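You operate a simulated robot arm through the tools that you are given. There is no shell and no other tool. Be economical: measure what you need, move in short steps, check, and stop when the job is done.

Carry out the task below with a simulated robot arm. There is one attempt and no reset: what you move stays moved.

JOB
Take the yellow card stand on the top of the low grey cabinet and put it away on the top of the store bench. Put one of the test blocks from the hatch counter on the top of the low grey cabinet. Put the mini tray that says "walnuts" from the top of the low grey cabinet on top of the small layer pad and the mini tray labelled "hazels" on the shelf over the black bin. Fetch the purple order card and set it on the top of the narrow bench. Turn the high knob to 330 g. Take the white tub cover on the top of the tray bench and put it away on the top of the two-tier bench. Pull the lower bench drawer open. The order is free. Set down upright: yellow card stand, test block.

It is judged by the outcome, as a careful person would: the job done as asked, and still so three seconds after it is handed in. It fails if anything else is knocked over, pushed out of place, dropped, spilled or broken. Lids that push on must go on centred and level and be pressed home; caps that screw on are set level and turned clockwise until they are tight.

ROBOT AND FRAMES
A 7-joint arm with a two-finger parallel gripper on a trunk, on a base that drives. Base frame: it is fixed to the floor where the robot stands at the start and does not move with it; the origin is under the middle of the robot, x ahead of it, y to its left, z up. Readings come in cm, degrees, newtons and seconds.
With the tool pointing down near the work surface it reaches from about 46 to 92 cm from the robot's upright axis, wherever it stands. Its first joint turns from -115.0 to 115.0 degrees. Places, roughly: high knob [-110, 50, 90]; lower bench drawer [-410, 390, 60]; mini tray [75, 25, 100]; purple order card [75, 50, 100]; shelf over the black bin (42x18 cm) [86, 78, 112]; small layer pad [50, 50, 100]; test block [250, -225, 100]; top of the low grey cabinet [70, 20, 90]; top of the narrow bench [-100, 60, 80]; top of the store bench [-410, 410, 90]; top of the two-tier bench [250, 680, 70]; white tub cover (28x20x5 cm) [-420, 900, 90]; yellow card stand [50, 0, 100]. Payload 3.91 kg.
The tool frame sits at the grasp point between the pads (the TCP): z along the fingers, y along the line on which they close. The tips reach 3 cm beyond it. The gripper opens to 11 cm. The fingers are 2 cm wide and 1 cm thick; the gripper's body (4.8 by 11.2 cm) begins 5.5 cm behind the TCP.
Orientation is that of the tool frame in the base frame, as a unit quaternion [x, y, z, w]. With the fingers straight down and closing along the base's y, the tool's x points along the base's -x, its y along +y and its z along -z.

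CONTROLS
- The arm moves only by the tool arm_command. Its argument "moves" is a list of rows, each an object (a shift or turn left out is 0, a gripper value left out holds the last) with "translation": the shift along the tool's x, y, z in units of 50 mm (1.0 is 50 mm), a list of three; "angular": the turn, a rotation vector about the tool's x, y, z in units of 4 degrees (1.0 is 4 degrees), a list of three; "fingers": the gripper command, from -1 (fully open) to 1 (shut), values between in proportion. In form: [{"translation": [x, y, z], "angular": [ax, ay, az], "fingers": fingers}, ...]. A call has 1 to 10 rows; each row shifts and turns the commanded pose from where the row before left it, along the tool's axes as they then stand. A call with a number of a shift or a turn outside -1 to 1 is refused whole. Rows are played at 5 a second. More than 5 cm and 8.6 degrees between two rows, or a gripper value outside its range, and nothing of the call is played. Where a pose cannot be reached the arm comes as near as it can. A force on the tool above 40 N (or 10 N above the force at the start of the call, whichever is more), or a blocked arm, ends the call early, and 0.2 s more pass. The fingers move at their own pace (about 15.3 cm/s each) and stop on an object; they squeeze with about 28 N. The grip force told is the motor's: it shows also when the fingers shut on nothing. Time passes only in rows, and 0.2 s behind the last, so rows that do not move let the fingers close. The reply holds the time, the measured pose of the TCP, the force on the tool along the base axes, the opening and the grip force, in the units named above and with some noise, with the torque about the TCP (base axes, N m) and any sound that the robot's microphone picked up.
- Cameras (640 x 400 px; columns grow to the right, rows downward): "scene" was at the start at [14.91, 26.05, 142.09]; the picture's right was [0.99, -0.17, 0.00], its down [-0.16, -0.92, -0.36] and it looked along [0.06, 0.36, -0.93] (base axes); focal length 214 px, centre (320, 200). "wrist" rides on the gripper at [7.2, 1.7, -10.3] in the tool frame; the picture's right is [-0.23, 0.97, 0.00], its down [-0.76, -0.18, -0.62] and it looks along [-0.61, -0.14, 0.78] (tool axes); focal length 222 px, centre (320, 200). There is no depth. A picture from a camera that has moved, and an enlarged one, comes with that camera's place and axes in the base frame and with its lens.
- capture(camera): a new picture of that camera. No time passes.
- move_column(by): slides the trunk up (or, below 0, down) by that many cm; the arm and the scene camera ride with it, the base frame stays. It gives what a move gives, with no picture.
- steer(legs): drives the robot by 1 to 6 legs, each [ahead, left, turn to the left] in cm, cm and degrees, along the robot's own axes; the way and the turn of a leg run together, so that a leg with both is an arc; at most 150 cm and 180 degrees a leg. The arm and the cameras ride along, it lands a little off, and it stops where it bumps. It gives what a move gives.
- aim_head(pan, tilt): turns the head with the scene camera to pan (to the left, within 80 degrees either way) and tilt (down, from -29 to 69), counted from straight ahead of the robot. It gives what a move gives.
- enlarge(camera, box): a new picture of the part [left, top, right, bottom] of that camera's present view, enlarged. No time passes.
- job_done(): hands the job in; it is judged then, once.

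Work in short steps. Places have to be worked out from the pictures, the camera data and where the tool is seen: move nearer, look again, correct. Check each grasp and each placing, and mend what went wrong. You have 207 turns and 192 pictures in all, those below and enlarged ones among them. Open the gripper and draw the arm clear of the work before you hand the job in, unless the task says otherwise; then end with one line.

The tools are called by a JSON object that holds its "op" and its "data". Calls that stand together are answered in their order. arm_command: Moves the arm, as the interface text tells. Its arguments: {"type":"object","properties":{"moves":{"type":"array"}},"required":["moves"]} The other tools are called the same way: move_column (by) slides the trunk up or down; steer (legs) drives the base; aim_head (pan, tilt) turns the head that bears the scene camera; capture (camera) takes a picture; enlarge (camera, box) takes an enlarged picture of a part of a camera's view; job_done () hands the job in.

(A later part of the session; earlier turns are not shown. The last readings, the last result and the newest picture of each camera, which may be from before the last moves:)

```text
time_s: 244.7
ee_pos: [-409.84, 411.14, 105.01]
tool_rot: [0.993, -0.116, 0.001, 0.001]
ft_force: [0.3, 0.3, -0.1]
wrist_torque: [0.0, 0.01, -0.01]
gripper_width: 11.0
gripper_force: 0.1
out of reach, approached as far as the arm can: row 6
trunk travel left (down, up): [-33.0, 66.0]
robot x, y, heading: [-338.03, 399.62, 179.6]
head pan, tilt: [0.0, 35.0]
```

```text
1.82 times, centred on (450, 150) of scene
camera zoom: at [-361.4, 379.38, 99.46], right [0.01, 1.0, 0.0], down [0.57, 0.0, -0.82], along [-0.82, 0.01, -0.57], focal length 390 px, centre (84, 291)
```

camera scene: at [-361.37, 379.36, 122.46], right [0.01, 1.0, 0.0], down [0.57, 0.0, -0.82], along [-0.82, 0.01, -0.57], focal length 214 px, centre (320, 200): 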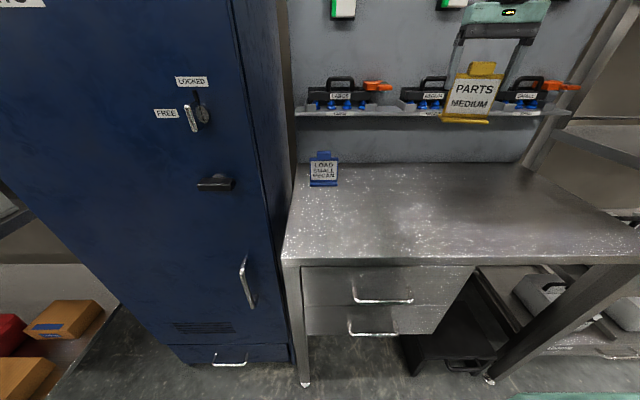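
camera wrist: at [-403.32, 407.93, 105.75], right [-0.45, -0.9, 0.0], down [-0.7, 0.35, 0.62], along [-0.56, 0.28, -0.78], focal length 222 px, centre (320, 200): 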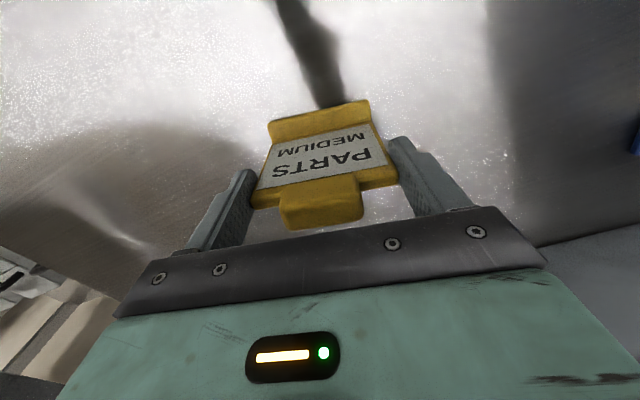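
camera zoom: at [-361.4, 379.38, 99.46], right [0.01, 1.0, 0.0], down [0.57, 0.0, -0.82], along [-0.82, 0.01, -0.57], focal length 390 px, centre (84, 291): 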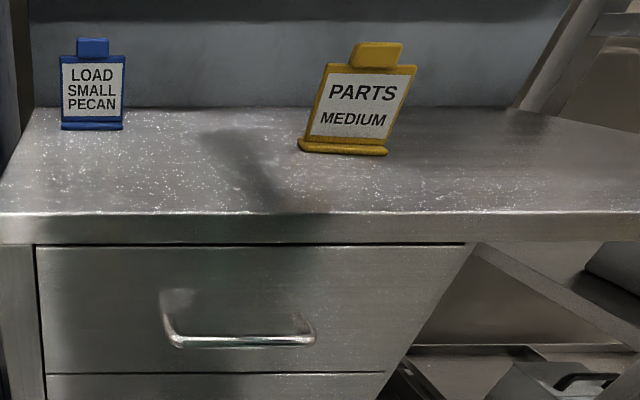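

The stand is upright and stable. Now the lower drawer (handle bar ≈(−387, 395, z≈60)): the upper handle blocks a top-down grip, so I'll make the tool horizontal with fingers closing vertically. Back off, undo the yaw and start the 120° turn.

{"op": "steer", "data": {"legs": [[-28, 0, 0]]}}

{"op": "arm_command", "data": {"moves": [{"angular": [0, 0, -1]}, {"angular": [0, 0, -1]}, {"angular": [0, 0, -1]}, {"angular": [0, 0, -0.3]}, {"angular": [-1, -1, 1], "fingers": 0}, {"angular": [-1, -1, 1]}, {"angular": [-1, -1, 1]}, {"angular": [-1, -1, 1]}, {"angular": [-1, -1, 1]}]}}

{"op": "arm_command", "data": {"moves": [{"angular": [-1, -1, 1]}, {"angular": [-1, -1, 1]}, {"angular": [-1, -1, 1]}, {"angular": [-1, -1, 1]}, {"angular": [-1, -1, 1]}, {"angular": [-1, -1, 1]}, {"angular": [-1, -1, 1]}, {"angular": [-1, -1, 1]}]}}

{"op": "capture", "data": {"camera": "wrist"}}

```text
time_s: 246.7
ee_pos: [-381.39, 410.89, 104.96]
tool_rot: [0.993, -0.114, -0.001, 0.0]
ft_force: [-0.1, 0.1, 0.8]
wrist_torque: [0.01, 0.02, 0.0]
gripper_width: 11.02
gripper_force: 0.0
trunk travel left (down, up): [-33.0, 66.0]
robot x, y, heading: [-309.4, 399.78, 179.6]
head pan, tilt: [0.0, 35.0]
```

```text
time_s: 248.7
ee_pos: [-381.38, 410.89, 104.95]
tool_rot: [0.955, -0.171, -0.172, 0.173]
ft_force: [-0.2, -0.6, -0.5]
wrist_torque: [0.01, 0.02, 0.0]
gripper_width: 5.5
gripper_force: 0.0
trunk travel left (down, up): [-33.0, 66.0]
robot x, y, heading: [-309.17, 399.41, 179.8]
head pan, tilt: [0.0, 35.0]
```

```text
time_s: 250.5
ee_pos: [-381.44, 410.96, 105.01]
tool_rot: [0.707, -0.408, -0.408, 0.409]
ft_force: [0.0, 0.0, -0.1]
wrist_torque: [-0.02, 0.04, -0.02]
gripper_width: 5.5
gripper_force: 0.0
trunk travel left (down, up): [-33.0, 66.0]
robot x, y, heading: [-309.21, 399.86, 180.0]
head pan, tilt: [0.0, 35.0]
```

```text
94 pictures are left
camera wrist: at [-370.12, 406.25, 108.02], right [-0.31, -0.12, 0.94], down [0.36, 0.9, 0.23], along [-0.88, 0.41, -0.24], focal length 222 px, centre (320, 200)
```

wrist: 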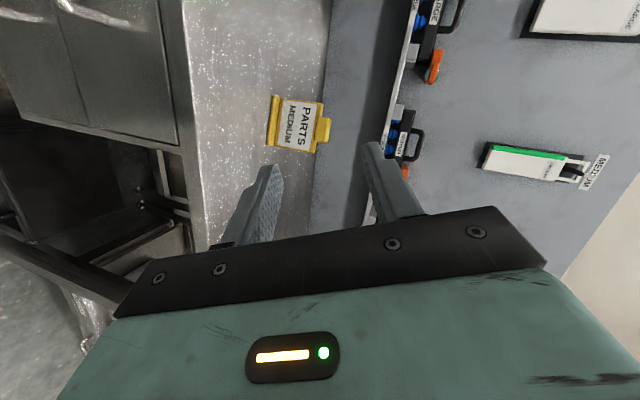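

Continue the turn to horizontal, shift to y≈395, and lower the trunk.

{"op": "arm_command", "data": {"moves": [{"angular": [-1, -1, 1]}, {"angular": [-1, -1, 1]}, {"angular": [-1, -1, 1]}, {"angular": [-1, -1, 1]}, {"angular": [-0.32, -0.32, 0.32]}, {"translation": [0.9, 0, -0.4]}, {"translation": [0.9, 0, -0.4]}, {"translation": [0.9, 0, 0]}, {"translation": [0.5, 0, 0]}]}}

{"op": "move_column", "data": {"by": -30}}

{"op": "capture", "data": {"camera": "wrist"}}

{"op": "capture", "data": {"camera": "scene"}}

```text
time_s: 252.5
ee_pos: [-383.94, 404.27, 108.38]
tool_rot: [0.504, -0.499, -0.495, 0.501]
ft_force: [0.4, -0.1, 0.0]
wrist_torque: [0.0, -0.01, 0.0]
gripper_width: 5.5
gripper_force: 0.1
out of reach, approached as far as the arm can: row 6, 7, 8, 9
trunk travel left (down, up): [-33.0, 66.0]
robot x, y, heading: [-309.46, 399.51, 179.9]
head pan, tilt: [0.0, 35.0]
```

```text
time_s: 255.5
ee_pos: [-383.85, 404.24, 78.38]
tool_rot: [0.504, -0.498, -0.496, 0.502]
ft_force: [-0.3, -0.4, 0.8]
wrist_torque: [-0.02, -0.02, 0.0]
gripper_width: 5.51
gripper_force: 0.1
trunk travel left (down, up): [-3.0, 96.0]
robot x, y, heading: [-309.24, 399.26, 179.8]
head pan, tilt: [0.0, 35.0]
```

```text
93 pictures are left
camera wrist: at [-373.54, 397.12, 79.94], right [-0.01, 0.23, 0.97], down [0.61, 0.77, -0.17], along [-0.79, 0.6, -0.15], focal length 222 px, centre (320, 200)
```

wrist: 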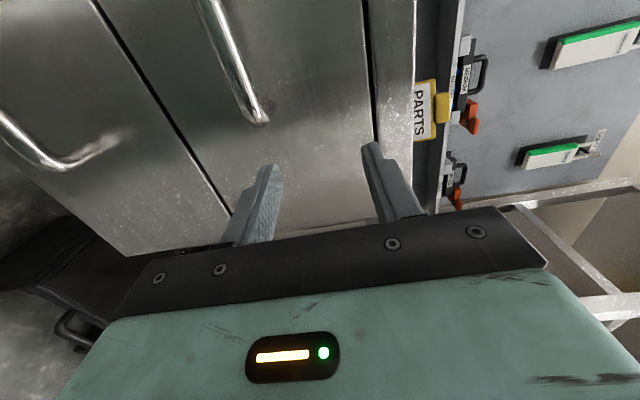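

```text
92 pictures are left
camera scene: at [-332.9, 379.16, 69.46], right [0.0, 1.0, 0.0], down [0.57, 0.0, -0.82], along [-0.82, 0.0, -0.57], focal length 214 px, centre (320, 200)
```

scene: 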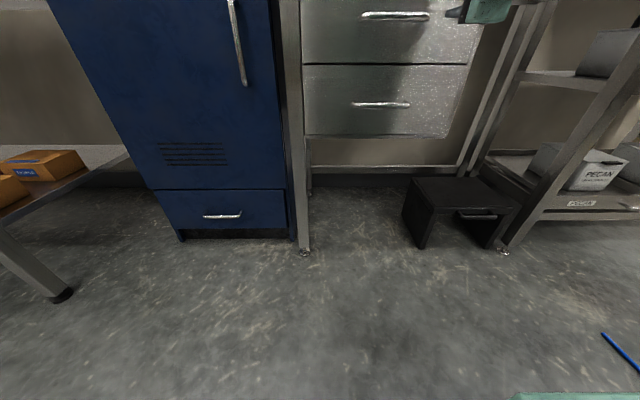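

Lower handle bar: x≈−388.5, y 387–401, z≈59. Retract a bit, move down to z≈59 and y≈394.

{"op": "arm_command", "data": {"moves": [{"translation": [0, 0, -1]}, {"translation": [0, 0, -0.8]}, {"translation": [0.5, -0.8, 0]}, {"translation": [0.5, -0.8, 0]}, {"translation": [0.5, -0.8, 0]}, {"translation": [0.5, -0.8, 0]}, {"translation": [0, -0.68, 0]}]}}

{"op": "capture", "data": {"camera": "wrist"}}

```text
time_s: 257.1
ee_pos: [-383.14, 409.93, 65.28]
tool_rot: [0.509, -0.497, -0.491, 0.502]
ft_force: [-0.4, 0.4, 0.4]
wrist_torque: [0.01, 0.03, 0.02]
gripper_width: 5.51
gripper_force: 0.1
out of reach, approached as far as the arm can: row 1, 2, 3, 4, 5, 6, 7
trunk travel left (down, up): [-3.0, 96.0]
robot x, y, heading: [-309.63, 399.81, 179.7]
head pan, tilt: [0.0, 35.0]
```

```text
91 pictures are left
camera wrist: at [-372.74, 402.92, 66.97], right [-0.02, 0.23, 0.97], down [0.61, 0.78, -0.17], along [-0.79, 0.59, -0.15], focal length 222 px, centre (320, 200)
```

wrist: 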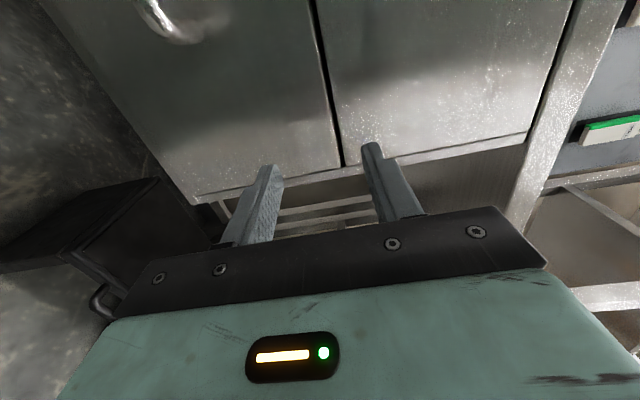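

The retract was too near for a horizontal tool. Back the robot 10 cm and restore the reach.

{"op": "steer", "data": {"legs": [[-12, 0, 0]]}}

{"op": "arm_command", "data": {"moves": [{"translation": [0, 0, 0.9]}, {"translation": [0, 0, 0.9]}, {}, {}]}}

```text
time_s: 258.3
ee_pos: [-371.3, 409.72, 65.35]
tool_rot: [0.509, -0.497, -0.491, 0.503]
ft_force: [-0.2, -0.4, 0.0]
wrist_torque: [-0.02, 0.0, 0.05]
gripper_width: 5.5
gripper_force: 0.1
trunk travel left (down, up): [-3.0, 96.0]
robot x, y, heading: [-297.66, 399.4, 179.8]
head pan, tilt: [0.0, 35.0]
```

```text
time_s: 259.3
ee_pos: [-377.72, 409.62, 66.35]
tool_rot: [0.512, -0.496, -0.488, 0.504]
ft_force: [-0.4, 0.2, 0.4]
wrist_torque: [0.01, 0.0, -0.03]
gripper_width: 5.51
gripper_force: 0.1
out of reach, approached as far as the arm can: row 2
trunk travel left (down, up): [-3.0, 96.0]
robot x, y, heading: [-298.29, 399.05, 179.5]
head pan, tilt: [0.0, 35.0]
```

{"op": "arm_command", "data": {"moves": [{"translation": [0.5, 0, -0.3]}, {"translation": [0.5, 0, 0]}, {"translation": [0.5, 0, 0]}, {}]}}

{"op": "arm_command", "data": {"moves": [{"translation": [0, -0.4, 0]}, {"translation": [0, -0.4, 0]}, {}]}}

```text
time_s: 260.3
ee_pos: [-375.52, 406.94, 69.3]
tool_rot: [0.514, -0.496, -0.485, 0.503]
ft_force: [0.0, 0.1, -0.2]
wrist_torque: [0.0, 0.01, 0.0]
gripper_width: 5.49
gripper_force: 0.1
out of reach, approached as far as the arm can: row 1, 2, 3
trunk travel left (down, up): [-3.0, 96.0]
robot x, y, heading: [-297.76, 399.55, 180.2]
head pan, tilt: [0.0, 35.0]
```

```text
time_s: 261.1
ee_pos: [-375.35, 409.0, 66.41]
tool_rot: [0.512, -0.497, -0.488, 0.503]
ft_force: [-0.7, -0.4, -0.4]
wrist_torque: [0.01, 0.01, -0.01]
gripper_width: 5.52
gripper_force: 0.1
out of reach, approached as far as the arm can: row 1, 2
trunk travel left (down, up): [-3.0, 96.0]
robot x, y, heading: [-297.88, 399.39, 179.6]
head pan, tilt: [0.0, 35.0]
```

The fully horizontal roll sits at a joint limit. Pitch the tool ~28° downward to relieve it, then try the lateral move again.

{"op": "arm_command", "data": {"moves": [{"angular": [1, 0, 0]}, {"angular": [1, 0, 0]}, {"angular": [1, 0, 0]}, {"angular": [1, 0, 0]}, {"angular": [1, 0, 0]}, {"angular": [1, 0, 0]}, {"angular": [1, 0, 0]}, {"translation": [0.5, 0, 0]}, {"translation": [0.5, 0, 0]}, {}]}}

```text
time_s: 263.3
ee_pos: [-375.2, 403.9, 66.57]
tool_rot: [0.616, -0.601, -0.356, 0.364]
ft_force: [0.4, -0.3, -0.3]
wrist_torque: [-0.01, 0.03, 0.0]
gripper_width: 5.48
gripper_force: 0.1
trunk travel left (down, up): [-3.0, 96.0]
robot x, y, heading: [-297.58, 399.54, 179.9]
head pan, tilt: [0.0, 35.0]
```

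That freed the arm. Move to the pre-grasp point 8 cm short of the handle along the tool axis and look.

{"op": "arm_command", "data": {"moves": [{"translation": [0.7, 0, 0.4]}, {"translation": [0.7, 0, 0.4]}, {"translation": [0.58, 0, 0.43]}, {}]}}

{"op": "capture", "data": {"camera": "wrist"}}

{"op": "capture", "data": {"camera": "scene"}}

```text
time_s: 264.3
ee_pos: [-380.54, 393.89, 63.67]
tool_rot: [0.615, -0.601, -0.356, 0.365]
ft_force: [-0.1, 0.1, 0.3]
wrist_torque: [-0.03, 0.01, 0.0]
gripper_width: 5.5
gripper_force: 0.1
trunk travel left (down, up): [-3.0, 96.0]
robot x, y, heading: [-298.16, 399.67, 179.9]
head pan, tilt: [0.0, 35.0]
```

```text
90 pictures are left
camera wrist: at [-372.11, 386.88, 69.91], right [-0.47, 0.22, 0.85], down [0.61, 0.78, 0.14], along [-0.63, 0.59, -0.5], focal length 222 px, centre (320, 200)
```

wrist: 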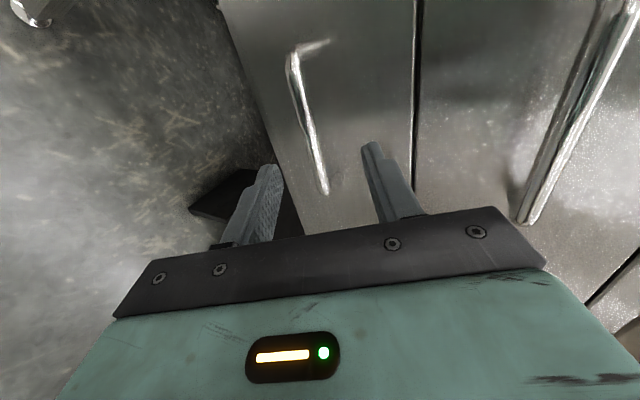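

```text
89 pictures are left
camera scene: at [-321.09, 379.09, 69.46], right [0.0, 1.0, 0.0], down [0.57, 0.0, -0.82], along [-0.82, 0.0, -0.57], focal length 214 px, centre (320, 200)
```

scene: 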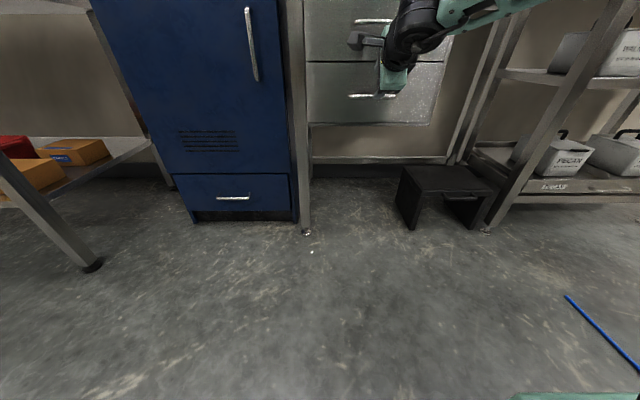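

The bar passes between the fingers, slightly low (≈0.7 cm). Correct and advance 7 cm, then check.

{"op": "arm_command", "data": {"moves": [{"translation": [0, -0.14, 0.4]}, {"translation": [0, 0, 0.5]}, {"translation": [0, 0, 0.5]}, {}]}}

{"op": "capture", "data": {"camera": "wrist"}}

```text
time_s: 265.3
ee_pos: [-386.21, 393.56, 59.63]
tool_rot: [0.616, -0.6, -0.357, 0.365]
ft_force: [0.9, 0.1, -0.1]
wrist_torque: [0.02, -0.01, 0.0]
gripper_width: 5.51
gripper_force: 0.2
trunk travel left (down, up): [-3.0, 96.0]
robot x, y, heading: [-297.73, 399.62, 179.6]
head pan, tilt: [0.0, 35.0]
```

```text
88 pictures are left
camera wrist: at [-377.87, 386.6, 66.02], right [-0.47, 0.22, 0.85], down [0.61, 0.78, 0.14], along [-0.63, 0.59, -0.5], focal length 222 px, centre (320, 200)
```

wrist: 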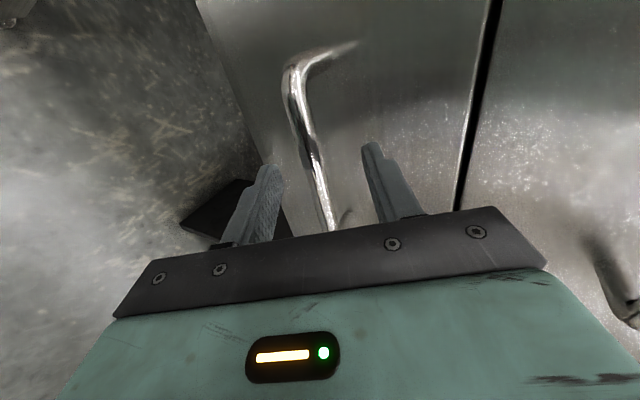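

The bar lies ≈1.5 cm ahead of the TCP between the pads. Close on it.

{"op": "arm_command", "data": {"moves": [{"translation": [0, 0, 0.08]}, {"fingers": 1}, {"fingers": 1}, {"fingers": 1}]}}

{"op": "steer", "data": {"legs": [[-10, 0, 0]]}}

{"op": "capture", "data": {"camera": "scene"}}

```text
time_s: 266.3
ee_pos: [-386.33, 393.56, 59.18]
tool_rot: [0.616, -0.602, -0.354, 0.364]
ft_force: [24.8, 2.3, -20.4]
wrist_torque: [-0.35, -0.54, -0.66]
gripper_width: 1.39
gripper_force: 45.3
trunk travel left (down, up): [-3.0, 96.0]
robot x, y, heading: [-297.81, 399.65, 179.9]
head pan, tilt: [0.0, 35.0]
```

```text
time_s: 267.5
ee_pos: [-376.32, 393.7, 59.25]
tool_rot: [0.617, -0.602, -0.354, 0.363]
ft_force: [-0.9, -5.4, -30.5]
wrist_torque: [-0.85, -0.41, 0.17]
gripper_width: 1.39
gripper_force: 44.5
trunk travel left (down, up): [-3.0, 96.0]
robot x, y, heading: [-288.03, 399.26, 179.5]
head pan, tilt: [0.0, 35.0]
```

```text
87 pictures are left
camera scene: at [-311.03, 379.07, 69.42], right [0.0, 1.0, 0.0], down [0.57, 0.0, -0.82], along [-0.82, 0.0, -0.57], focal length 214 px, centre (320, 200)
```

scene: 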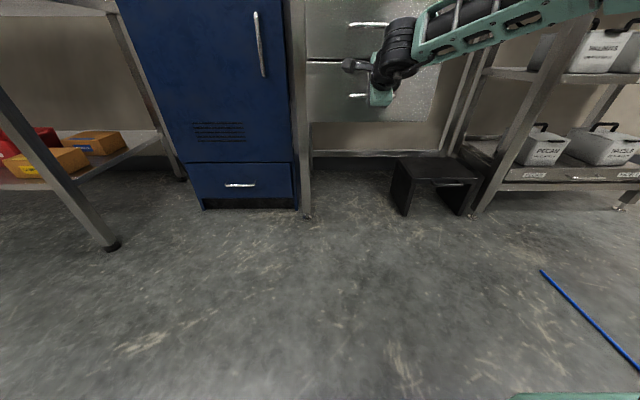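

The grip holds and the drawer follows. Pull another 14 cm.

{"op": "steer", "data": {"legs": [[-14, 0, 0]]}}

{"op": "enlarge", "data": {"camera": "scene", "box": [270, 20, 510, 180]}}

```text
time_s: 268.8
ee_pos: [-362.24, 393.7, 59.27]
tool_rot: [0.616, -0.602, -0.354, 0.363]
ft_force: [1.4, -6.6, -14.7]
wrist_torque: [-0.88, -0.23, 0.36]
gripper_width: 1.37
gripper_force: 45.4
trunk travel left (down, up): [-3.0, 96.0]
robot x, y, heading: [-273.42, 399.47, 179.8]
head pan, tilt: [0.0, 35.0]
```

```text
2.50 times, centred on (390, 100) of scene
camera zoom: at [-296.95, 379.04, 69.44], right [0.01, 1.0, 0.0], down [0.57, 0.0, -0.82], along [-0.82, 0.01, -0.57], focal length 536 px, centre (145, 450)
```

zoom: 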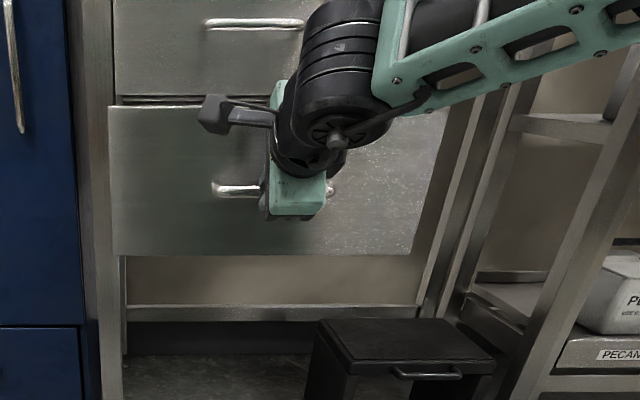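

Drawer is out 24 cm. Pull 5 cm more, watching the force.

{"op": "steer", "data": {"legs": [[-5, 0, 0]]}}

```text
time_s: 269.7
ee_pos: [-357.06, 393.66, 59.29]
tool_rot: [0.616, -0.602, -0.354, 0.364]
ft_force: [-0.4, 0.1, -5.7]
wrist_torque: [-0.83, -0.12, 0.22]
gripper_width: 1.35
gripper_force: 44.4
trunk travel left (down, up): [-3.0, 96.0]
robot x, y, heading: [-268.15, 399.44, 179.6]
head pan, tilt: [0.0, 35.0]
```

Open ~29 cm with no resistance. Release, and back the robot straight away.

{"op": "arm_command", "data": {"moves": [{"fingers": -0.2}, {"fingers": -0.2}, {"fingers": -0.2}]}}

{"op": "steer", "data": {"legs": [[-15, 0, 0]]}}

{"op": "capture", "data": {"camera": "scene"}}

```text
time_s: 270.5
ee_pos: [-357.19, 393.66, 59.27]
tool_rot: [0.617, -0.602, -0.354, 0.363]
ft_force: [-0.5, 0.2, 0.0]
wrist_torque: [-0.01, -0.01, 0.01]
gripper_width: 6.62
gripper_force: 0.1
trunk travel left (down, up): [-3.0, 96.0]
robot x, y, heading: [-268.22, 399.47, 179.7]
head pan, tilt: [0.0, 35.0]
```

```text
time_s: 271.9
ee_pos: [-342.37, 393.72, 59.24]
tool_rot: [0.616, -0.603, -0.354, 0.364]
ft_force: [-0.3, 0.5, -0.7]
wrist_torque: [-0.01, 0.01, 0.0]
gripper_width: 6.59
gripper_force: 0.1
trunk travel left (down, up): [-3.0, 96.0]
robot x, y, heading: [-253.74, 399.24, 179.5]
head pan, tilt: [0.0, 35.0]
```

```text
85 pictures are left
camera scene: at [-277.03, 378.95, 69.46], right [0.01, 1.0, 0.0], down [0.57, -0.01, -0.82], along [-0.82, 0.01, -0.57], focal length 214 px, centre (320, 200)
```

scene: 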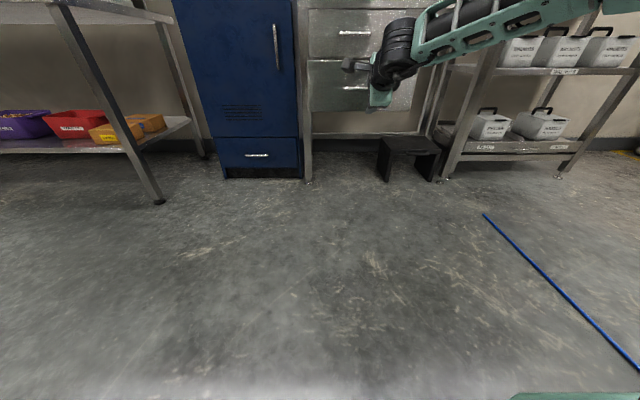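

Drawer is open. Inspect the blue line on the floor that I must cross going north, and the drawer.

{"op": "enlarge", "data": {"camera": "scene", "box": [460, 190, 640, 380]}}

{"op": "move_column", "data": {"by": 50}}

{"op": "arm_command", "data": {"moves": [{"angular": [1, 0, 0]}, {"angular": [1, 0, 0]}, {"angular": [1, 0, 0]}, {"angular": [1, 0, 0]}, {"angular": [1, 0, 0]}, {"angular": [1, 0, 0]}, {"angular": [1, 0, 0]}, {"angular": [1, 0, 0]}]}}

{"op": "arm_command", "data": {"moves": [{"angular": [1, 0, 0]}, {"angular": [1, 0, 0]}, {"angular": [1, 0, 0]}, {"angular": [1, 0, 0]}, {"angular": [1, 0, 0]}, {"angular": [1, 0, 0]}, {"angular": [1, 0, 0]}, {"angular": [0.5, 0, 0]}]}}

{"op": "aim_head", "data": {"pan": -60, "tilt": 20}}

{"op": "capture", "data": {"camera": "scene"}}

```text
2.11 times, centred on (550, 285) of scene
camera zoom: at [-277.03, 378.95, 69.46], right [0.01, 1.0, 0.0], down [0.57, -0.01, -0.82], along [-0.82, 0.01, -0.57], focal length 452 px, centre (-164, 21)
```

zoom: 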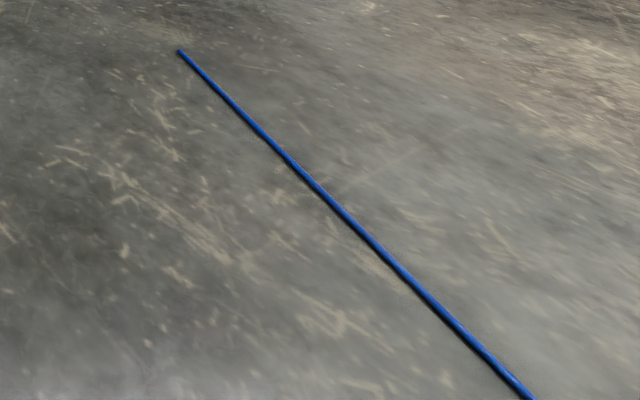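

```text
refused: 50 is not a number from -40 to 40
```

```text
time_s: 273.7
ee_pos: [-342.28, 393.78, 59.34]
tool_rot: [0.692, -0.677, -0.173, 0.179]
ft_force: [-0.3, 0.6, 0.0]
wrist_torque: [-0.03, -0.05, -0.01]
gripper_width: 6.61
gripper_force: 0.1
trunk travel left (down, up): [-3.0, 96.0]
robot x, y, heading: [-253.78, 399.24, 179.5]
head pan, tilt: [0.0, 35.0]
```

```text
time_s: 275.5
ee_pos: [-337.49, 394.72, 57.31]
tool_rot: [0.714, -0.7, 0.007, -0.006]
ft_force: [0.0, 0.0, -0.5]
wrist_torque: [-0.02, 0.04, 0.01]
gripper_width: 6.63
gripper_force: 0.1
out of reach, approached as far as the arm can: row 4, 5, 6, 7
trunk travel left (down, up): [-3.0, 96.0]
robot x, y, heading: [-253.16, 399.24, 179.8]
head pan, tilt: [0.0, 35.0]
```

```text
time_s: 276.8
ee_pos: [-337.61, 394.66, 57.31]
tool_rot: [0.715, -0.699, 0.007, -0.006]
ft_force: [-0.7, -0.1, -0.7]
wrist_torque: [0.0, -0.02, 0.01]
gripper_width: 6.62
gripper_force: 0.0
trunk travel left (down, up): [-3.0, 96.0]
robot x, y, heading: [-253.87, 399.39, 179.4]
head pan, tilt: [-60.0, 20.0]
```

```text
83 pictures are left
camera scene: at [-272.81, 386.97, 71.84], right [0.87, 0.49, 0.0], down [0.17, -0.3, -0.94], along [-0.46, 0.82, -0.34], focal length 214 px, centre (320, 200)
```

scene: 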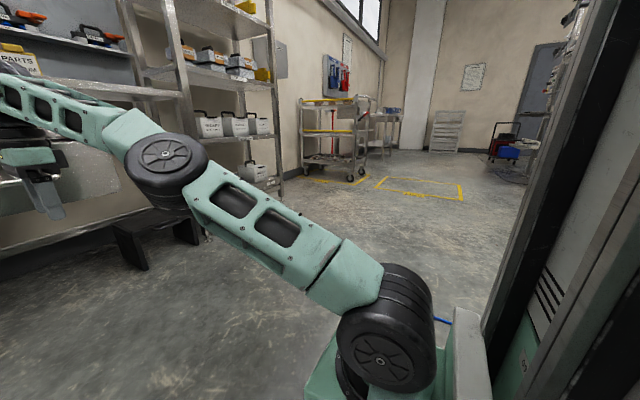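

Raise the trunk and look to see how far the hose extends.

{"op": "move_column", "data": {"by": 40}}

{"op": "aim_head", "data": {"pan": -80, "tilt": 30}}

{"op": "capture", "data": {"camera": "scene"}}

```text
time_s: 280.6
ee_pos: [-337.56, 394.65, 97.35]
tool_rot: [0.715, -0.699, 0.007, -0.006]
ft_force: [0.4, -0.5, 0.3]
wrist_torque: [-0.02, 0.0, -0.03]
gripper_width: 6.61
gripper_force: 0.0
trunk travel left (down, up): [-43.0, 56.0]
robot x, y, heading: [-253.76, 398.98, 179.3]
head pan, tilt: [-60.0, 20.0]
```

```text
time_s: 281.5
ee_pos: [-337.51, 394.62, 97.29]
tool_rot: [0.715, -0.699, 0.007, -0.006]
ft_force: [-0.5, 0.5, -0.4]
wrist_torque: [0.02, 0.0, 0.0]
gripper_width: 6.61
gripper_force: 0.2
trunk travel left (down, up): [-43.0, 56.0]
robot x, y, heading: [-253.7, 399.24, 179.7]
head pan, tilt: [-80.0, 30.0]
```

```text
82 pictures are left
camera scene: at [-269.72, 387.79, 110.24], right [0.99, 0.17, 0.0], down [0.08, -0.49, -0.87], along [-0.14, 0.85, -0.5], focal length 214 px, centre (320, 200)
```

scene: 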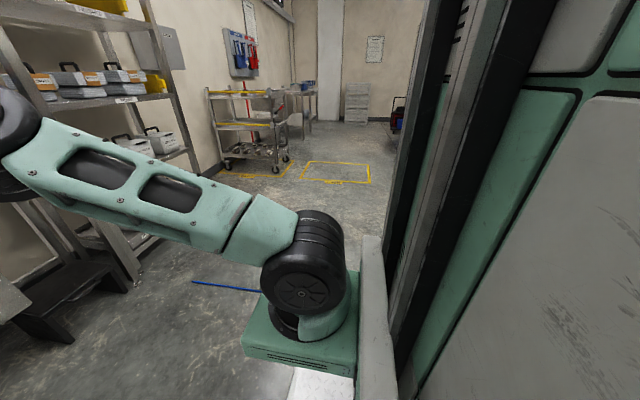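

Turn right to face north and view the hose fully.

{"op": "steer", "data": {"legs": [[0, 0, -90]]}}

{"op": "aim_head", "data": {"pan": 0, "tilt": 32}}

{"op": "capture", "data": {"camera": "scene"}}

```text
time_s: 285.7
ee_pos: [-258.04, 483.16, 97.33]
tool_rot: [-0.011, 1.0, -0.01, 0.0]
ft_force: [0.5, 0.3, 0.0]
wrist_torque: [0.02, 0.05, 0.0]
gripper_width: 6.6
gripper_force: 0.0
trunk travel left (down, up): [-43.0, 56.0]
robot x, y, heading: [-253.66, 399.26, 89.4]
head pan, tilt: [-80.0, 30.0]
```

```text
time_s: 287.2
ee_pos: [-258.09, 483.09, 97.36]
tool_rot: [-0.01, 1.0, -0.009, 0.0]
ft_force: [0.0, -0.5, 0.7]
wrist_torque: [0.01, 0.0, 0.01]
gripper_width: 6.62
gripper_force: 0.1
trunk travel left (down, up): [-43.0, 56.0]
robot x, y, heading: [-253.65, 399.1, 89.4]
head pan, tilt: [0.0, 32.0]
```

```text
81 pictures are left
camera scene: at [-274.07, 422.62, 109.92], right [1.0, -0.01, 0.0], down [-0.01, -0.53, -0.85], along [0.01, 0.85, -0.53], focal length 214 px, centre (320, 200)
```

scene: 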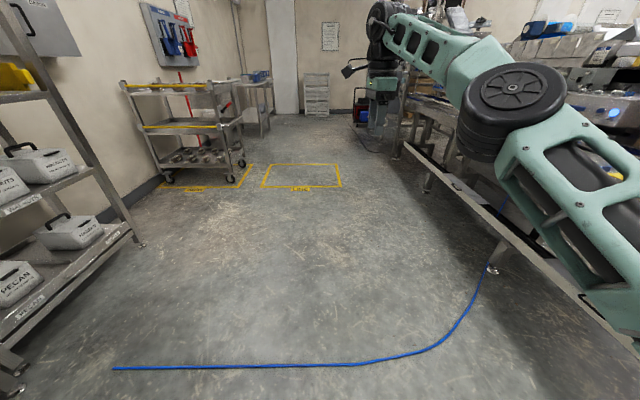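

A thin blue hose lies across the whole aisle; there's no way round it here, so I'll roll over it slowly. First retract the arm, then go forward.

{"op": "arm_command", "data": {"moves": [{"translation": [0, -1, 0]}, {"translation": [0, -1, 0]}, {"translation": [0, -1, 0]}, {"translation": [0, -1, 0]}, {"translation": [0, -1, 0]}, {"translation": [0, 0, -1]}, {"translation": [0, 0, -1]}]}}

{"op": "steer", "data": {"legs": [[40, 0, 0], [60, 0, 0]]}}

{"op": "capture", "data": {"camera": "scene"}}

```text
time_s: 288.8
ee_pos: [-257.58, 458.2, 107.36]
tool_rot: [-0.011, 1.0, -0.009, 0.0]
ft_force: [-0.4, 0.4, -0.5]
wrist_torque: [-0.01, 0.01, -0.03]
gripper_width: 6.63
gripper_force: 0.0
trunk travel left (down, up): [-43.0, 56.0]
robot x, y, heading: [-253.66, 399.41, 89.4]
head pan, tilt: [0.0, 32.0]
```

```text
time_s: 294.3
ee_pos: [-255.95, 557.67, 107.32]
tool_rot: [-0.009, 1.0, -0.008, -0.001]
ft_force: [0.5, 0.3, 0.1]
wrist_torque: [0.0, 0.0, -0.02]
gripper_width: 6.59
gripper_force: 0.1
trunk travel left (down, up): [-43.0, 56.0]
robot x, y, heading: [-252.23, 498.37, 89.0]
head pan, tilt: [0.0, 32.0]
```

```text
80 pictures are left
camera scene: at [-272.58, 522.13, 109.92], right [1.0, -0.01, 0.0], down [-0.01, -0.53, -0.85], along [0.01, 0.85, -0.53], focal length 214 px, centre (320, 200)
```

scene: 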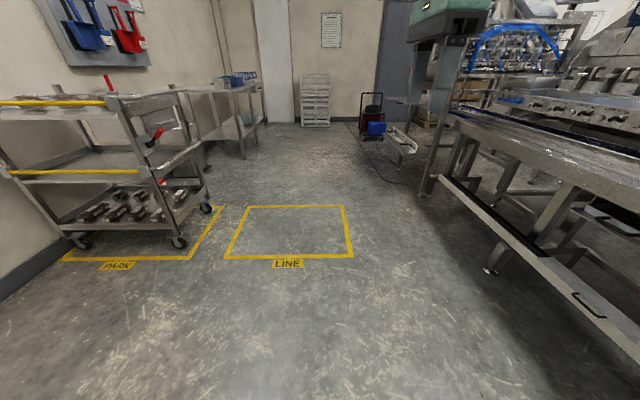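

Crossed cleanly. The tray bench is ahead-left (front x≈−385, y≈820–1045). Drive north along the aisle centre to y≈880.

{"op": "steer", "data": {"legs": [[150, 12, 1], [150, 8, 0], [85, 0, 0]]}}

{"op": "aim_head", "data": {"pan": 60, "tilt": 25}}

{"op": "capture", "data": {"camera": "scene"}}

{"op": "aim_head", "data": {"pan": -75, "tilt": 15}}

{"op": "capture", "data": {"camera": "scene"}}

```text
refused: leg 1 is longer than a leg can be; nothing moved
```

```text
time_s: 295.6
ee_pos: [-255.98, 557.73, 107.3]
tool_rot: [-0.008, 1.0, -0.008, -0.001]
ft_force: [-0.6, 0.3, -0.1]
wrist_torque: [0.03, 0.02, 0.01]
gripper_width: 6.6
gripper_force: 0.1
trunk travel left (down, up): [-43.0, 56.0]
robot x, y, heading: [-251.95, 498.42, 89.1]
head pan, tilt: [60.0, 25.0]
```

```text
79 pictures are left
camera scene: at [-280.61, 517.9, 111.04], right [0.51, 0.86, 0.0], down [0.36, -0.22, -0.91], along [-0.78, 0.46, -0.42], focal length 214 px, centre (320, 200)
```

scene: 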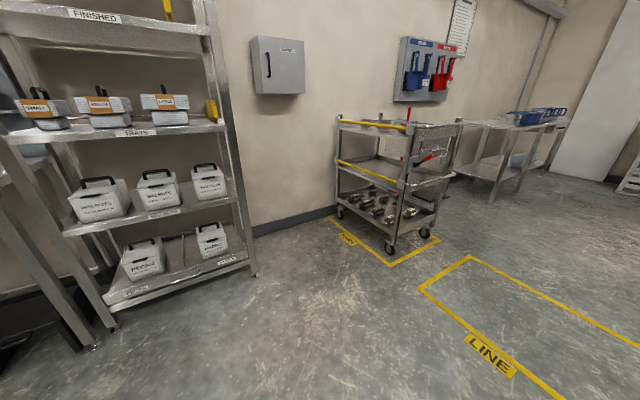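

```text
time_s: 297.8
ee_pos: [-255.91, 557.56, 107.35]
tool_rot: [-0.009, 1.0, -0.009, -0.001]
ft_force: [0.4, -1.7, -0.2]
wrist_torque: [0.01, -0.01, 0.02]
gripper_width: 6.61
gripper_force: 0.1
trunk travel left (down, up): [-43.0, 56.0]
robot x, y, heading: [-252.09, 498.4, 89.2]
head pan, tilt: [-75.0, 15.0]
```

```text
78 pictures are left
camera scene: at [-263.65, 515.46, 112.66], right [0.25, -0.97, 0.0], down [-0.25, -0.06, -0.97], along [0.94, 0.24, -0.26], focal length 214 px, centre (320, 200)
```

scene: 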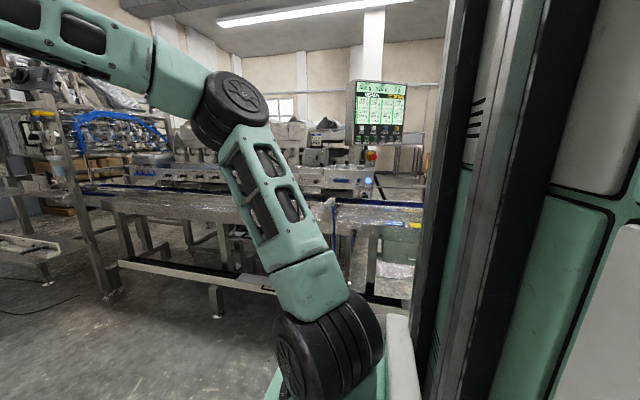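

Legs must be ≤150 cm in total; resend with shorter ones.

{"op": "steer", "data": {"legs": [[140, 12, 1], [140, 8, 0], [100, 0, 0]]}}

{"op": "aim_head", "data": {"pan": 60, "tilt": 30}}

{"op": "capture", "data": {"camera": "scene"}}

```text
time_s: 316.0
ee_pos: [-284.02, 935.11, 107.41]
tool_rot: [-0.026, 1.0, -0.007, -0.001]
ft_force: [-0.1, 0.4, -0.3]
wrist_torque: [0.0, 0.01, 0.04]
gripper_width: 6.62
gripper_force: 0.1
trunk travel left (down, up): [-43.0, 56.0]
robot x, y, heading: [-278.12, 876.44, 91.2]
head pan, tilt: [-75.0, 15.0]
```

```text
time_s: 318.2
ee_pos: [-284.11, 935.14, 107.42]
tool_rot: [-0.027, 1.0, -0.009, 0.0]
ft_force: [-0.3, 0.1, 0.9]
wrist_torque: [-0.02, -0.01, 0.02]
gripper_width: 6.6
gripper_force: 0.1
trunk travel left (down, up): [-43.0, 56.0]
robot x, y, heading: [-278.3, 876.21, 91.3]
head pan, tilt: [60.0, 30.0]
```

```text
77 pictures are left
camera scene: at [-307.13, 894.39, 110.24], right [0.48, 0.88, 0.0], down [0.44, -0.24, -0.87], along [-0.76, 0.42, -0.5], focal length 214 px, centre (320, 200)
```

scene: 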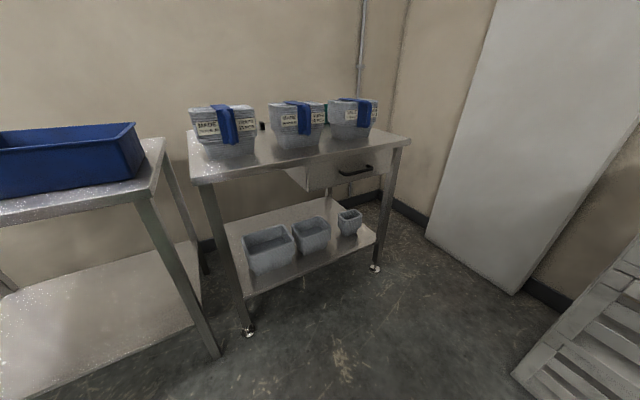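

{"op": "aim_head", "data": {"pan": 80, "tilt": 35}}

{"op": "capture", "data": {"camera": "scene"}}

```text
time_s: 319.0
ee_pos: [-284.08, 935.02, 107.37]
tool_rot: [-0.026, 1.0, -0.009, 0.0]
ft_force: [1.2, 0.2, -0.8]
wrist_torque: [0.0, 0.01, -0.03]
gripper_width: 6.61
gripper_force: 0.1
trunk travel left (down, up): [-43.0, 56.0]
robot x, y, heading: [-278.02, 875.95, 91.2]
head pan, tilt: [80.0, 35.0]
```

```text
76 pictures are left
camera scene: at [-307.91, 891.38, 109.46], right [0.15, 0.99, 0.0], down [0.57, -0.09, -0.82], along [-0.81, 0.13, -0.57], focal length 214 px, centre (320, 200)
```

scene: 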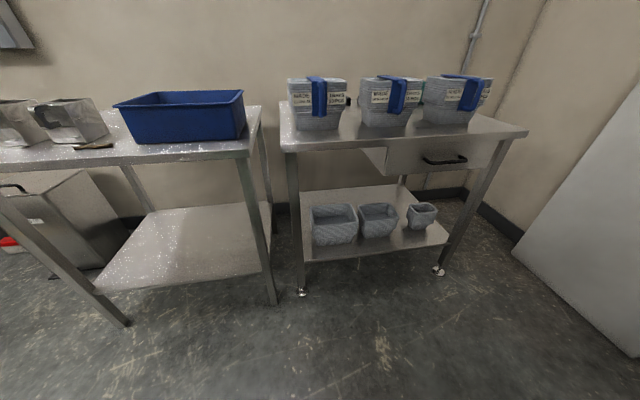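

No cover obvious yet; enlarge the right bench and look further along the left bench.

{"op": "enlarge", "data": {"camera": "scene", "box": [270, 60, 540, 200]}}

{"op": "steer", "data": {"legs": [[0, 0, 70]]}}

{"op": "aim_head", "data": {"pan": 50, "tilt": 28}}

{"op": "capture", "data": {"camera": "scene"}}

```text
2.37 times, centred on (405, 130) of scene
camera zoom: at [-307.91, 891.38, 109.46], right [0.15, 0.99, 0.0], down [0.57, -0.09, -0.82], along [-0.81, 0.13, -0.57], focal length 508 px, centre (118, 366)
```

zoom: 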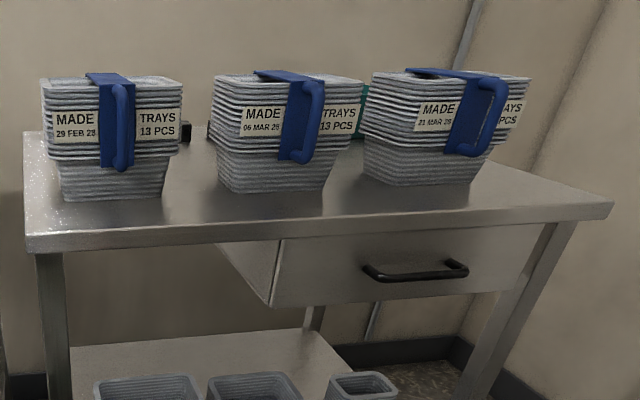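

```text
time_s: 322.5
ee_pos: [-335.37, 891.29, 107.36]
tool_rot: [-0.592, 0.806, -0.007, 0.004]
ft_force: [-0.1, 0.4, -0.8]
wrist_torque: [0.0, -0.01, -0.03]
gripper_width: 6.59
gripper_force: 0.0
trunk travel left (down, up): [-43.0, 56.0]
robot x, y, heading: [-278.0, 876.54, 160.4]
head pan, tilt: [80.0, 35.0]
```

```text
time_s: 323.4
ee_pos: [-335.49, 891.2, 107.38]
tool_rot: [-0.591, 0.807, -0.008, 0.004]
ft_force: [0.6, -0.4, -0.2]
wrist_torque: [-0.02, -0.01, 0.04]
gripper_width: 6.59
gripper_force: 0.1
trunk travel left (down, up): [-43.0, 56.0]
robot x, y, heading: [-278.02, 876.52, 160.9]
head pan, tilt: [50.0, 28.0]
```

```text
74 pictures are left
camera scene: at [-306.43, 856.9, 110.55], right [-0.51, 0.86, 0.0], down [0.4, 0.24, -0.88], along [-0.76, -0.45, -0.47], focal length 214 px, centre (320, 200)
```

scene: 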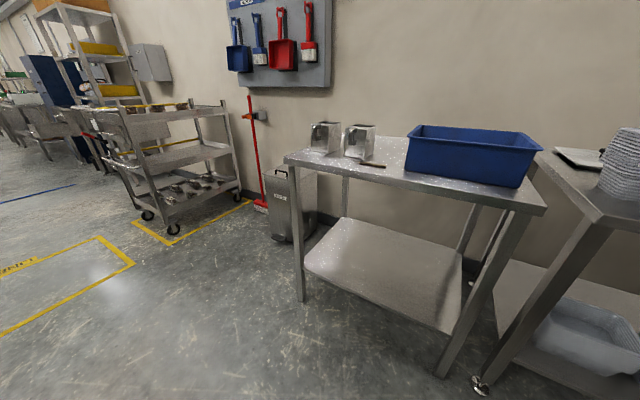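

{"op": "enlarge", "data": {"camera": "scene", "box": [290, 100, 640, 240]}}

{"op": "move_column", "data": {"by": 40}}

{"op": "aim_head", "data": {"pan": 20, "tilt": 40}}

{"op": "capture", "data": {"camera": "scene"}}

```text
1.83 times, centred on (465, 170) of scene
camera zoom: at [-306.43, 856.9, 110.55], right [-0.51, 0.86, 0.0], down [0.4, 0.24, -0.88], along [-0.76, -0.45, -0.47], focal length 392 px, centre (55, 255)
```

zoom: 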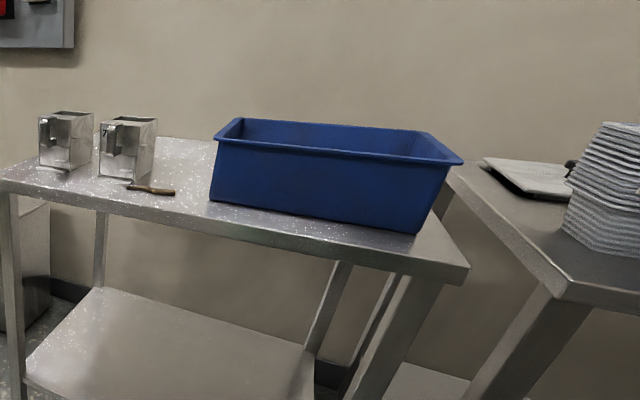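

```text
time_s: 327.2
ee_pos: [-335.47, 891.31, 147.32]
tool_rot: [-0.592, 0.806, -0.008, 0.004]
ft_force: [0.3, -0.4, 0.0]
wrist_torque: [-0.03, 0.01, -0.02]
gripper_width: 6.61
gripper_force: 0.0
trunk travel left (down, up): [-83.0, 16.0]
robot x, y, heading: [-278.32, 875.95, 160.7]
head pan, tilt: [50.0, 28.0]
```

```text
time_s: 328.2
ee_pos: [-335.46, 891.35, 147.47]
tool_rot: [-0.592, 0.806, -0.007, 0.005]
ft_force: [-0.4, -0.8, 0.3]
wrist_torque: [0.03, 0.04, 0.03]
gripper_width: 6.6
gripper_force: 0.0
trunk travel left (down, up): [-83.0, 16.0]
robot x, y, heading: [-278.14, 876.07, 160.9]
head pan, tilt: [20.0, 40.0]
```

```text
72 pictures are left
camera scene: at [-307.1, 861.45, 148.71], right [-0.01, 1.0, 0.0], down [0.64, 0.01, -0.77], along [-0.77, -0.01, -0.64], focal length 214 px, centre (320, 200)
```

scene: 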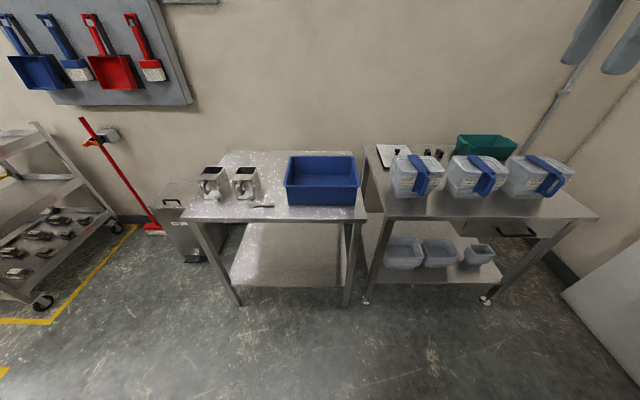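

There it is: a white lid with black parts at the back-left of the right bench, behind the first stack. Enlarge.

{"op": "enlarge", "data": {"camera": "scene", "box": [360, 125, 520, 225]}}

```text
4.00 times, centred on (440, 175) of scene
camera zoom: at [-307.1, 861.45, 148.71], right [-0.01, 1.0, 0.0], down [0.64, 0.01, -0.77], along [-0.77, -0.01, -0.64], focal length 858 px, centre (-160, 300)
```

zoom: 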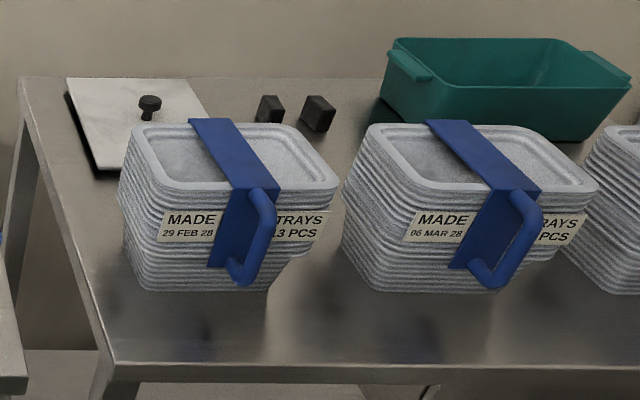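

The white cover (28×20) lies at x −412…−441, y 897–918, with a black knob at ≈(−426.5, 907, 89). Drive to face it: turn to 180°, align y≈905 and approach to x≈−338.

{"op": "steer", "data": {"legs": [[0, 0, 19.2], [0, -30, 0], [48, 0, 0]]}}

{"op": "aim_head", "data": {"pan": 0, "tilt": 62}}

{"op": "capture", "data": {"camera": "scene"}}

```text
time_s: 333.7
ee_pos: [-384.53, 902.16, 147.43]
tool_rot: [0.716, -0.698, 0.006, -0.006]
ft_force: [-0.3, 1.2, -0.2]
wrist_torque: [0.0, 0.0, 0.02]
gripper_width: 6.57
gripper_force: 0.0
trunk travel left (down, up): [-83.0, 16.0]
robot x, y, heading: [-325.84, 906.37, 179.7]
head pan, tilt: [20.0, 40.0]
```

```text
time_s: 334.6
ee_pos: [-384.53, 902.26, 147.37]
tool_rot: [0.716, -0.698, 0.007, -0.005]
ft_force: [-0.2, 0.8, 0.2]
wrist_torque: [0.0, -0.03, 0.01]
gripper_width: 6.62
gripper_force: 0.2
trunk travel left (down, up): [-83.0, 16.0]
robot x, y, heading: [-325.43, 906.57, 179.5]
head pan, tilt: [0.0, 62.0]
```

```text
70 pictures are left
camera scene: at [-346.58, 886.2, 145.81], right [0.0, 1.0, 0.0], down [0.88, 0.0, -0.47], along [-0.47, 0.0, -0.88], focal length 214 px, centre (320, 200)
```

scene: 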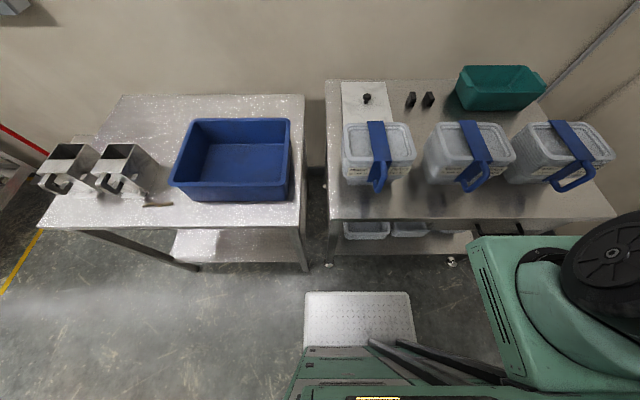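

Base front is ~17 cm from the bench; drive 12 cm more, lower the trunk 25 cm and reach toward the knob at z≈122 (above the stacks).

{"op": "steer", "data": {"legs": [[12, 0, 0]]}}

{"op": "move_column", "data": {"by": -25}}

{"op": "arm_command", "data": {"moves": [{"translation": [-0.3, 0.9, 0]}, {"translation": [-0.3, 0.9, 0]}, {"translation": [0, 1, 0]}, {"translation": [0, 1, 0]}, {"translation": [0, 0.8, 0]}, {"translation": [0, 0.6, 0]}]}}

{"op": "capture", "data": {"camera": "wrist"}}

```text
time_s: 335.8
ee_pos: [-396.8, 902.33, 147.36]
tool_rot: [0.717, -0.697, 0.007, -0.006]
ft_force: [0.7, 0.2, 0.0]
wrist_torque: [0.03, 0.02, -0.03]
gripper_width: 6.6
gripper_force: 0.0
trunk travel left (down, up): [-83.0, 16.0]
robot x, y, heading: [-337.95, 906.41, 179.7]
head pan, tilt: [0.0, 62.0]
```

```text
time_s: 338.4
ee_pos: [-396.84, 902.27, 122.37]
tool_rot: [0.716, -0.698, 0.006, -0.006]
ft_force: [-0.4, 0.3, -0.6]
wrist_torque: [-0.01, -0.02, 0.02]
gripper_width: 6.59
gripper_force: 0.0
trunk travel left (down, up): [-58.0, 41.0]
robot x, y, heading: [-337.86, 906.58, 179.7]
head pan, tilt: [0.0, 62.0]
```

```text
time_s: 339.8
ee_pos: [-415.63, 904.68, 122.0]
tool_rot: [0.716, -0.698, 0.007, -0.006]
ft_force: [0.6, 0.1, -0.9]
wrist_torque: [0.01, 0.04, -0.02]
gripper_width: 6.61
gripper_force: 0.1
out of reach, approached as far as the arm can: row 5, 6
trunk travel left (down, up): [-58.0, 41.0]
robot x, y, heading: [-338.14, 906.59, 179.7]
head pan, tilt: [0.0, 62.0]
```

```text
69 pictures are left
camera wrist: at [-417.42, 897.31, 132.2], right [-0.98, 0.2, -0.02], down [0.15, 0.77, 0.62], along [0.14, 0.61, -0.78], focal length 222 px, centre (320, 200)
```

wrist: 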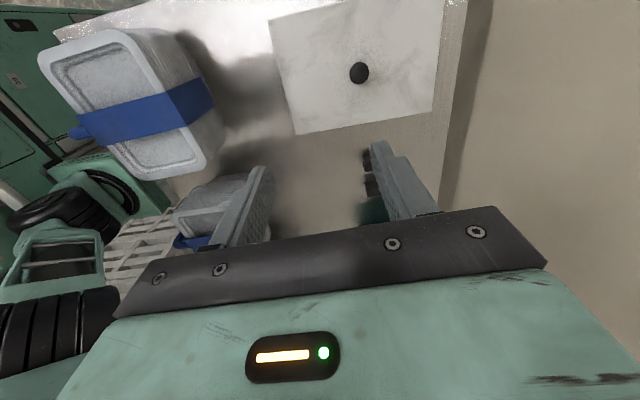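

Reach is limited with the trunk this low; raise the trunk 20 cm and lower the arm instead (staying clear behind the stack). Knob refines to ≈(−422.3, 905.2).

{"op": "move_column", "data": {"by": 20}}

{"op": "arm_command", "data": {"moves": [{"translation": [0, 0, 1]}, {"translation": [0, 0, 1]}, {"translation": [0, 0, 1]}, {"translation": [0, 0, 1]}, {"translation": [0, 0.6, 0.5]}, {"translation": [0, 0.6, 0.5]}]}}

{"op": "capture", "data": {"camera": "wrist"}}

```text
time_s: 342.0
ee_pos: [-415.73, 904.71, 141.98]
tool_rot: [0.716, -0.698, 0.007, -0.006]
ft_force: [-0.6, 0.6, 0.5]
wrist_torque: [0.0, -0.02, -0.01]
gripper_width: 6.6
gripper_force: 0.0
trunk travel left (down, up): [-78.0, 21.0]
robot x, y, heading: [-337.65, 906.54, 179.9]
head pan, tilt: [0.0, 62.0]
```

```text
time_s: 343.4
ee_pos: [-421.34, 904.5, 117.02]
tool_rot: [0.716, -0.698, 0.007, -0.005]
ft_force: [0.6, -0.1, 0.5]
wrist_torque: [-0.01, 0.06, 0.0]
gripper_width: 6.62
gripper_force: 0.0
trunk travel left (down, up): [-78.0, 21.0]
robot x, y, heading: [-338.07, 906.53, 179.6]
head pan, tilt: [0.0, 62.0]
```

```text
68 pictures are left
camera wrist: at [-423.11, 897.27, 127.14], right [-0.98, 0.2, -0.02], down [0.15, 0.77, 0.62], along [0.14, 0.61, -0.78], focal length 222 px, centre (320, 200)
```

wrist: 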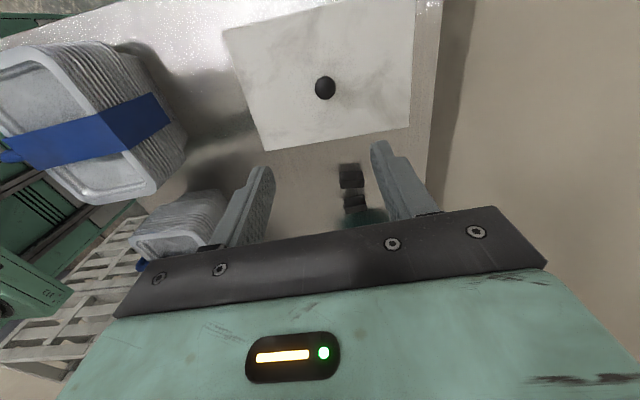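

Knob now directly below ((−421.6,905.3)). Descend to z≈94 with slight correction and check.

{"op": "arm_command", "data": {"moves": [{"translation": [-0.14, 0.04, 0.9]}, {"translation": [0, 0, 1]}, {"translation": [0, 0, 1]}, {"translation": [0, 0, 1]}, {"translation": [0, 0, 0.7]}, {}]}}

{"op": "capture", "data": {"camera": "wrist"}}

```text
time_s: 344.8
ee_pos: [-421.31, 905.14, 93.62]
tool_rot: [0.716, -0.698, 0.007, -0.005]
ft_force: [-0.7, -0.3, -0.1]
wrist_torque: [-0.03, -0.01, -0.02]
gripper_width: 6.59
gripper_force: 0.1
trunk travel left (down, up): [-78.0, 21.0]
robot x, y, heading: [-337.55, 906.39, 179.6]
head pan, tilt: [0.0, 62.0]
```

```text
67 pictures are left
camera wrist: at [-423.06, 897.95, 103.9], right [-0.98, 0.2, -0.02], down [0.15, 0.77, 0.62], along [0.14, 0.61, -0.78], focal length 222 px, centre (320, 200)
```

wrist: 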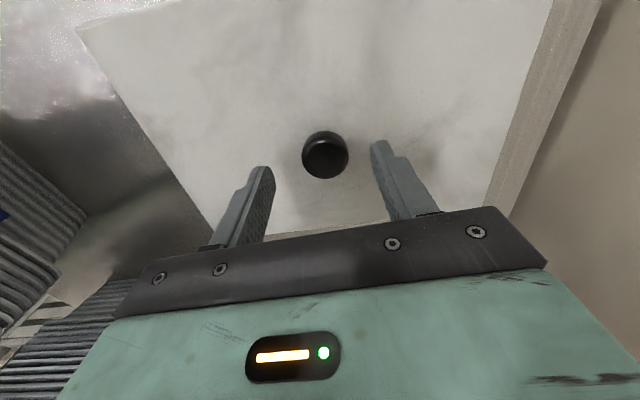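

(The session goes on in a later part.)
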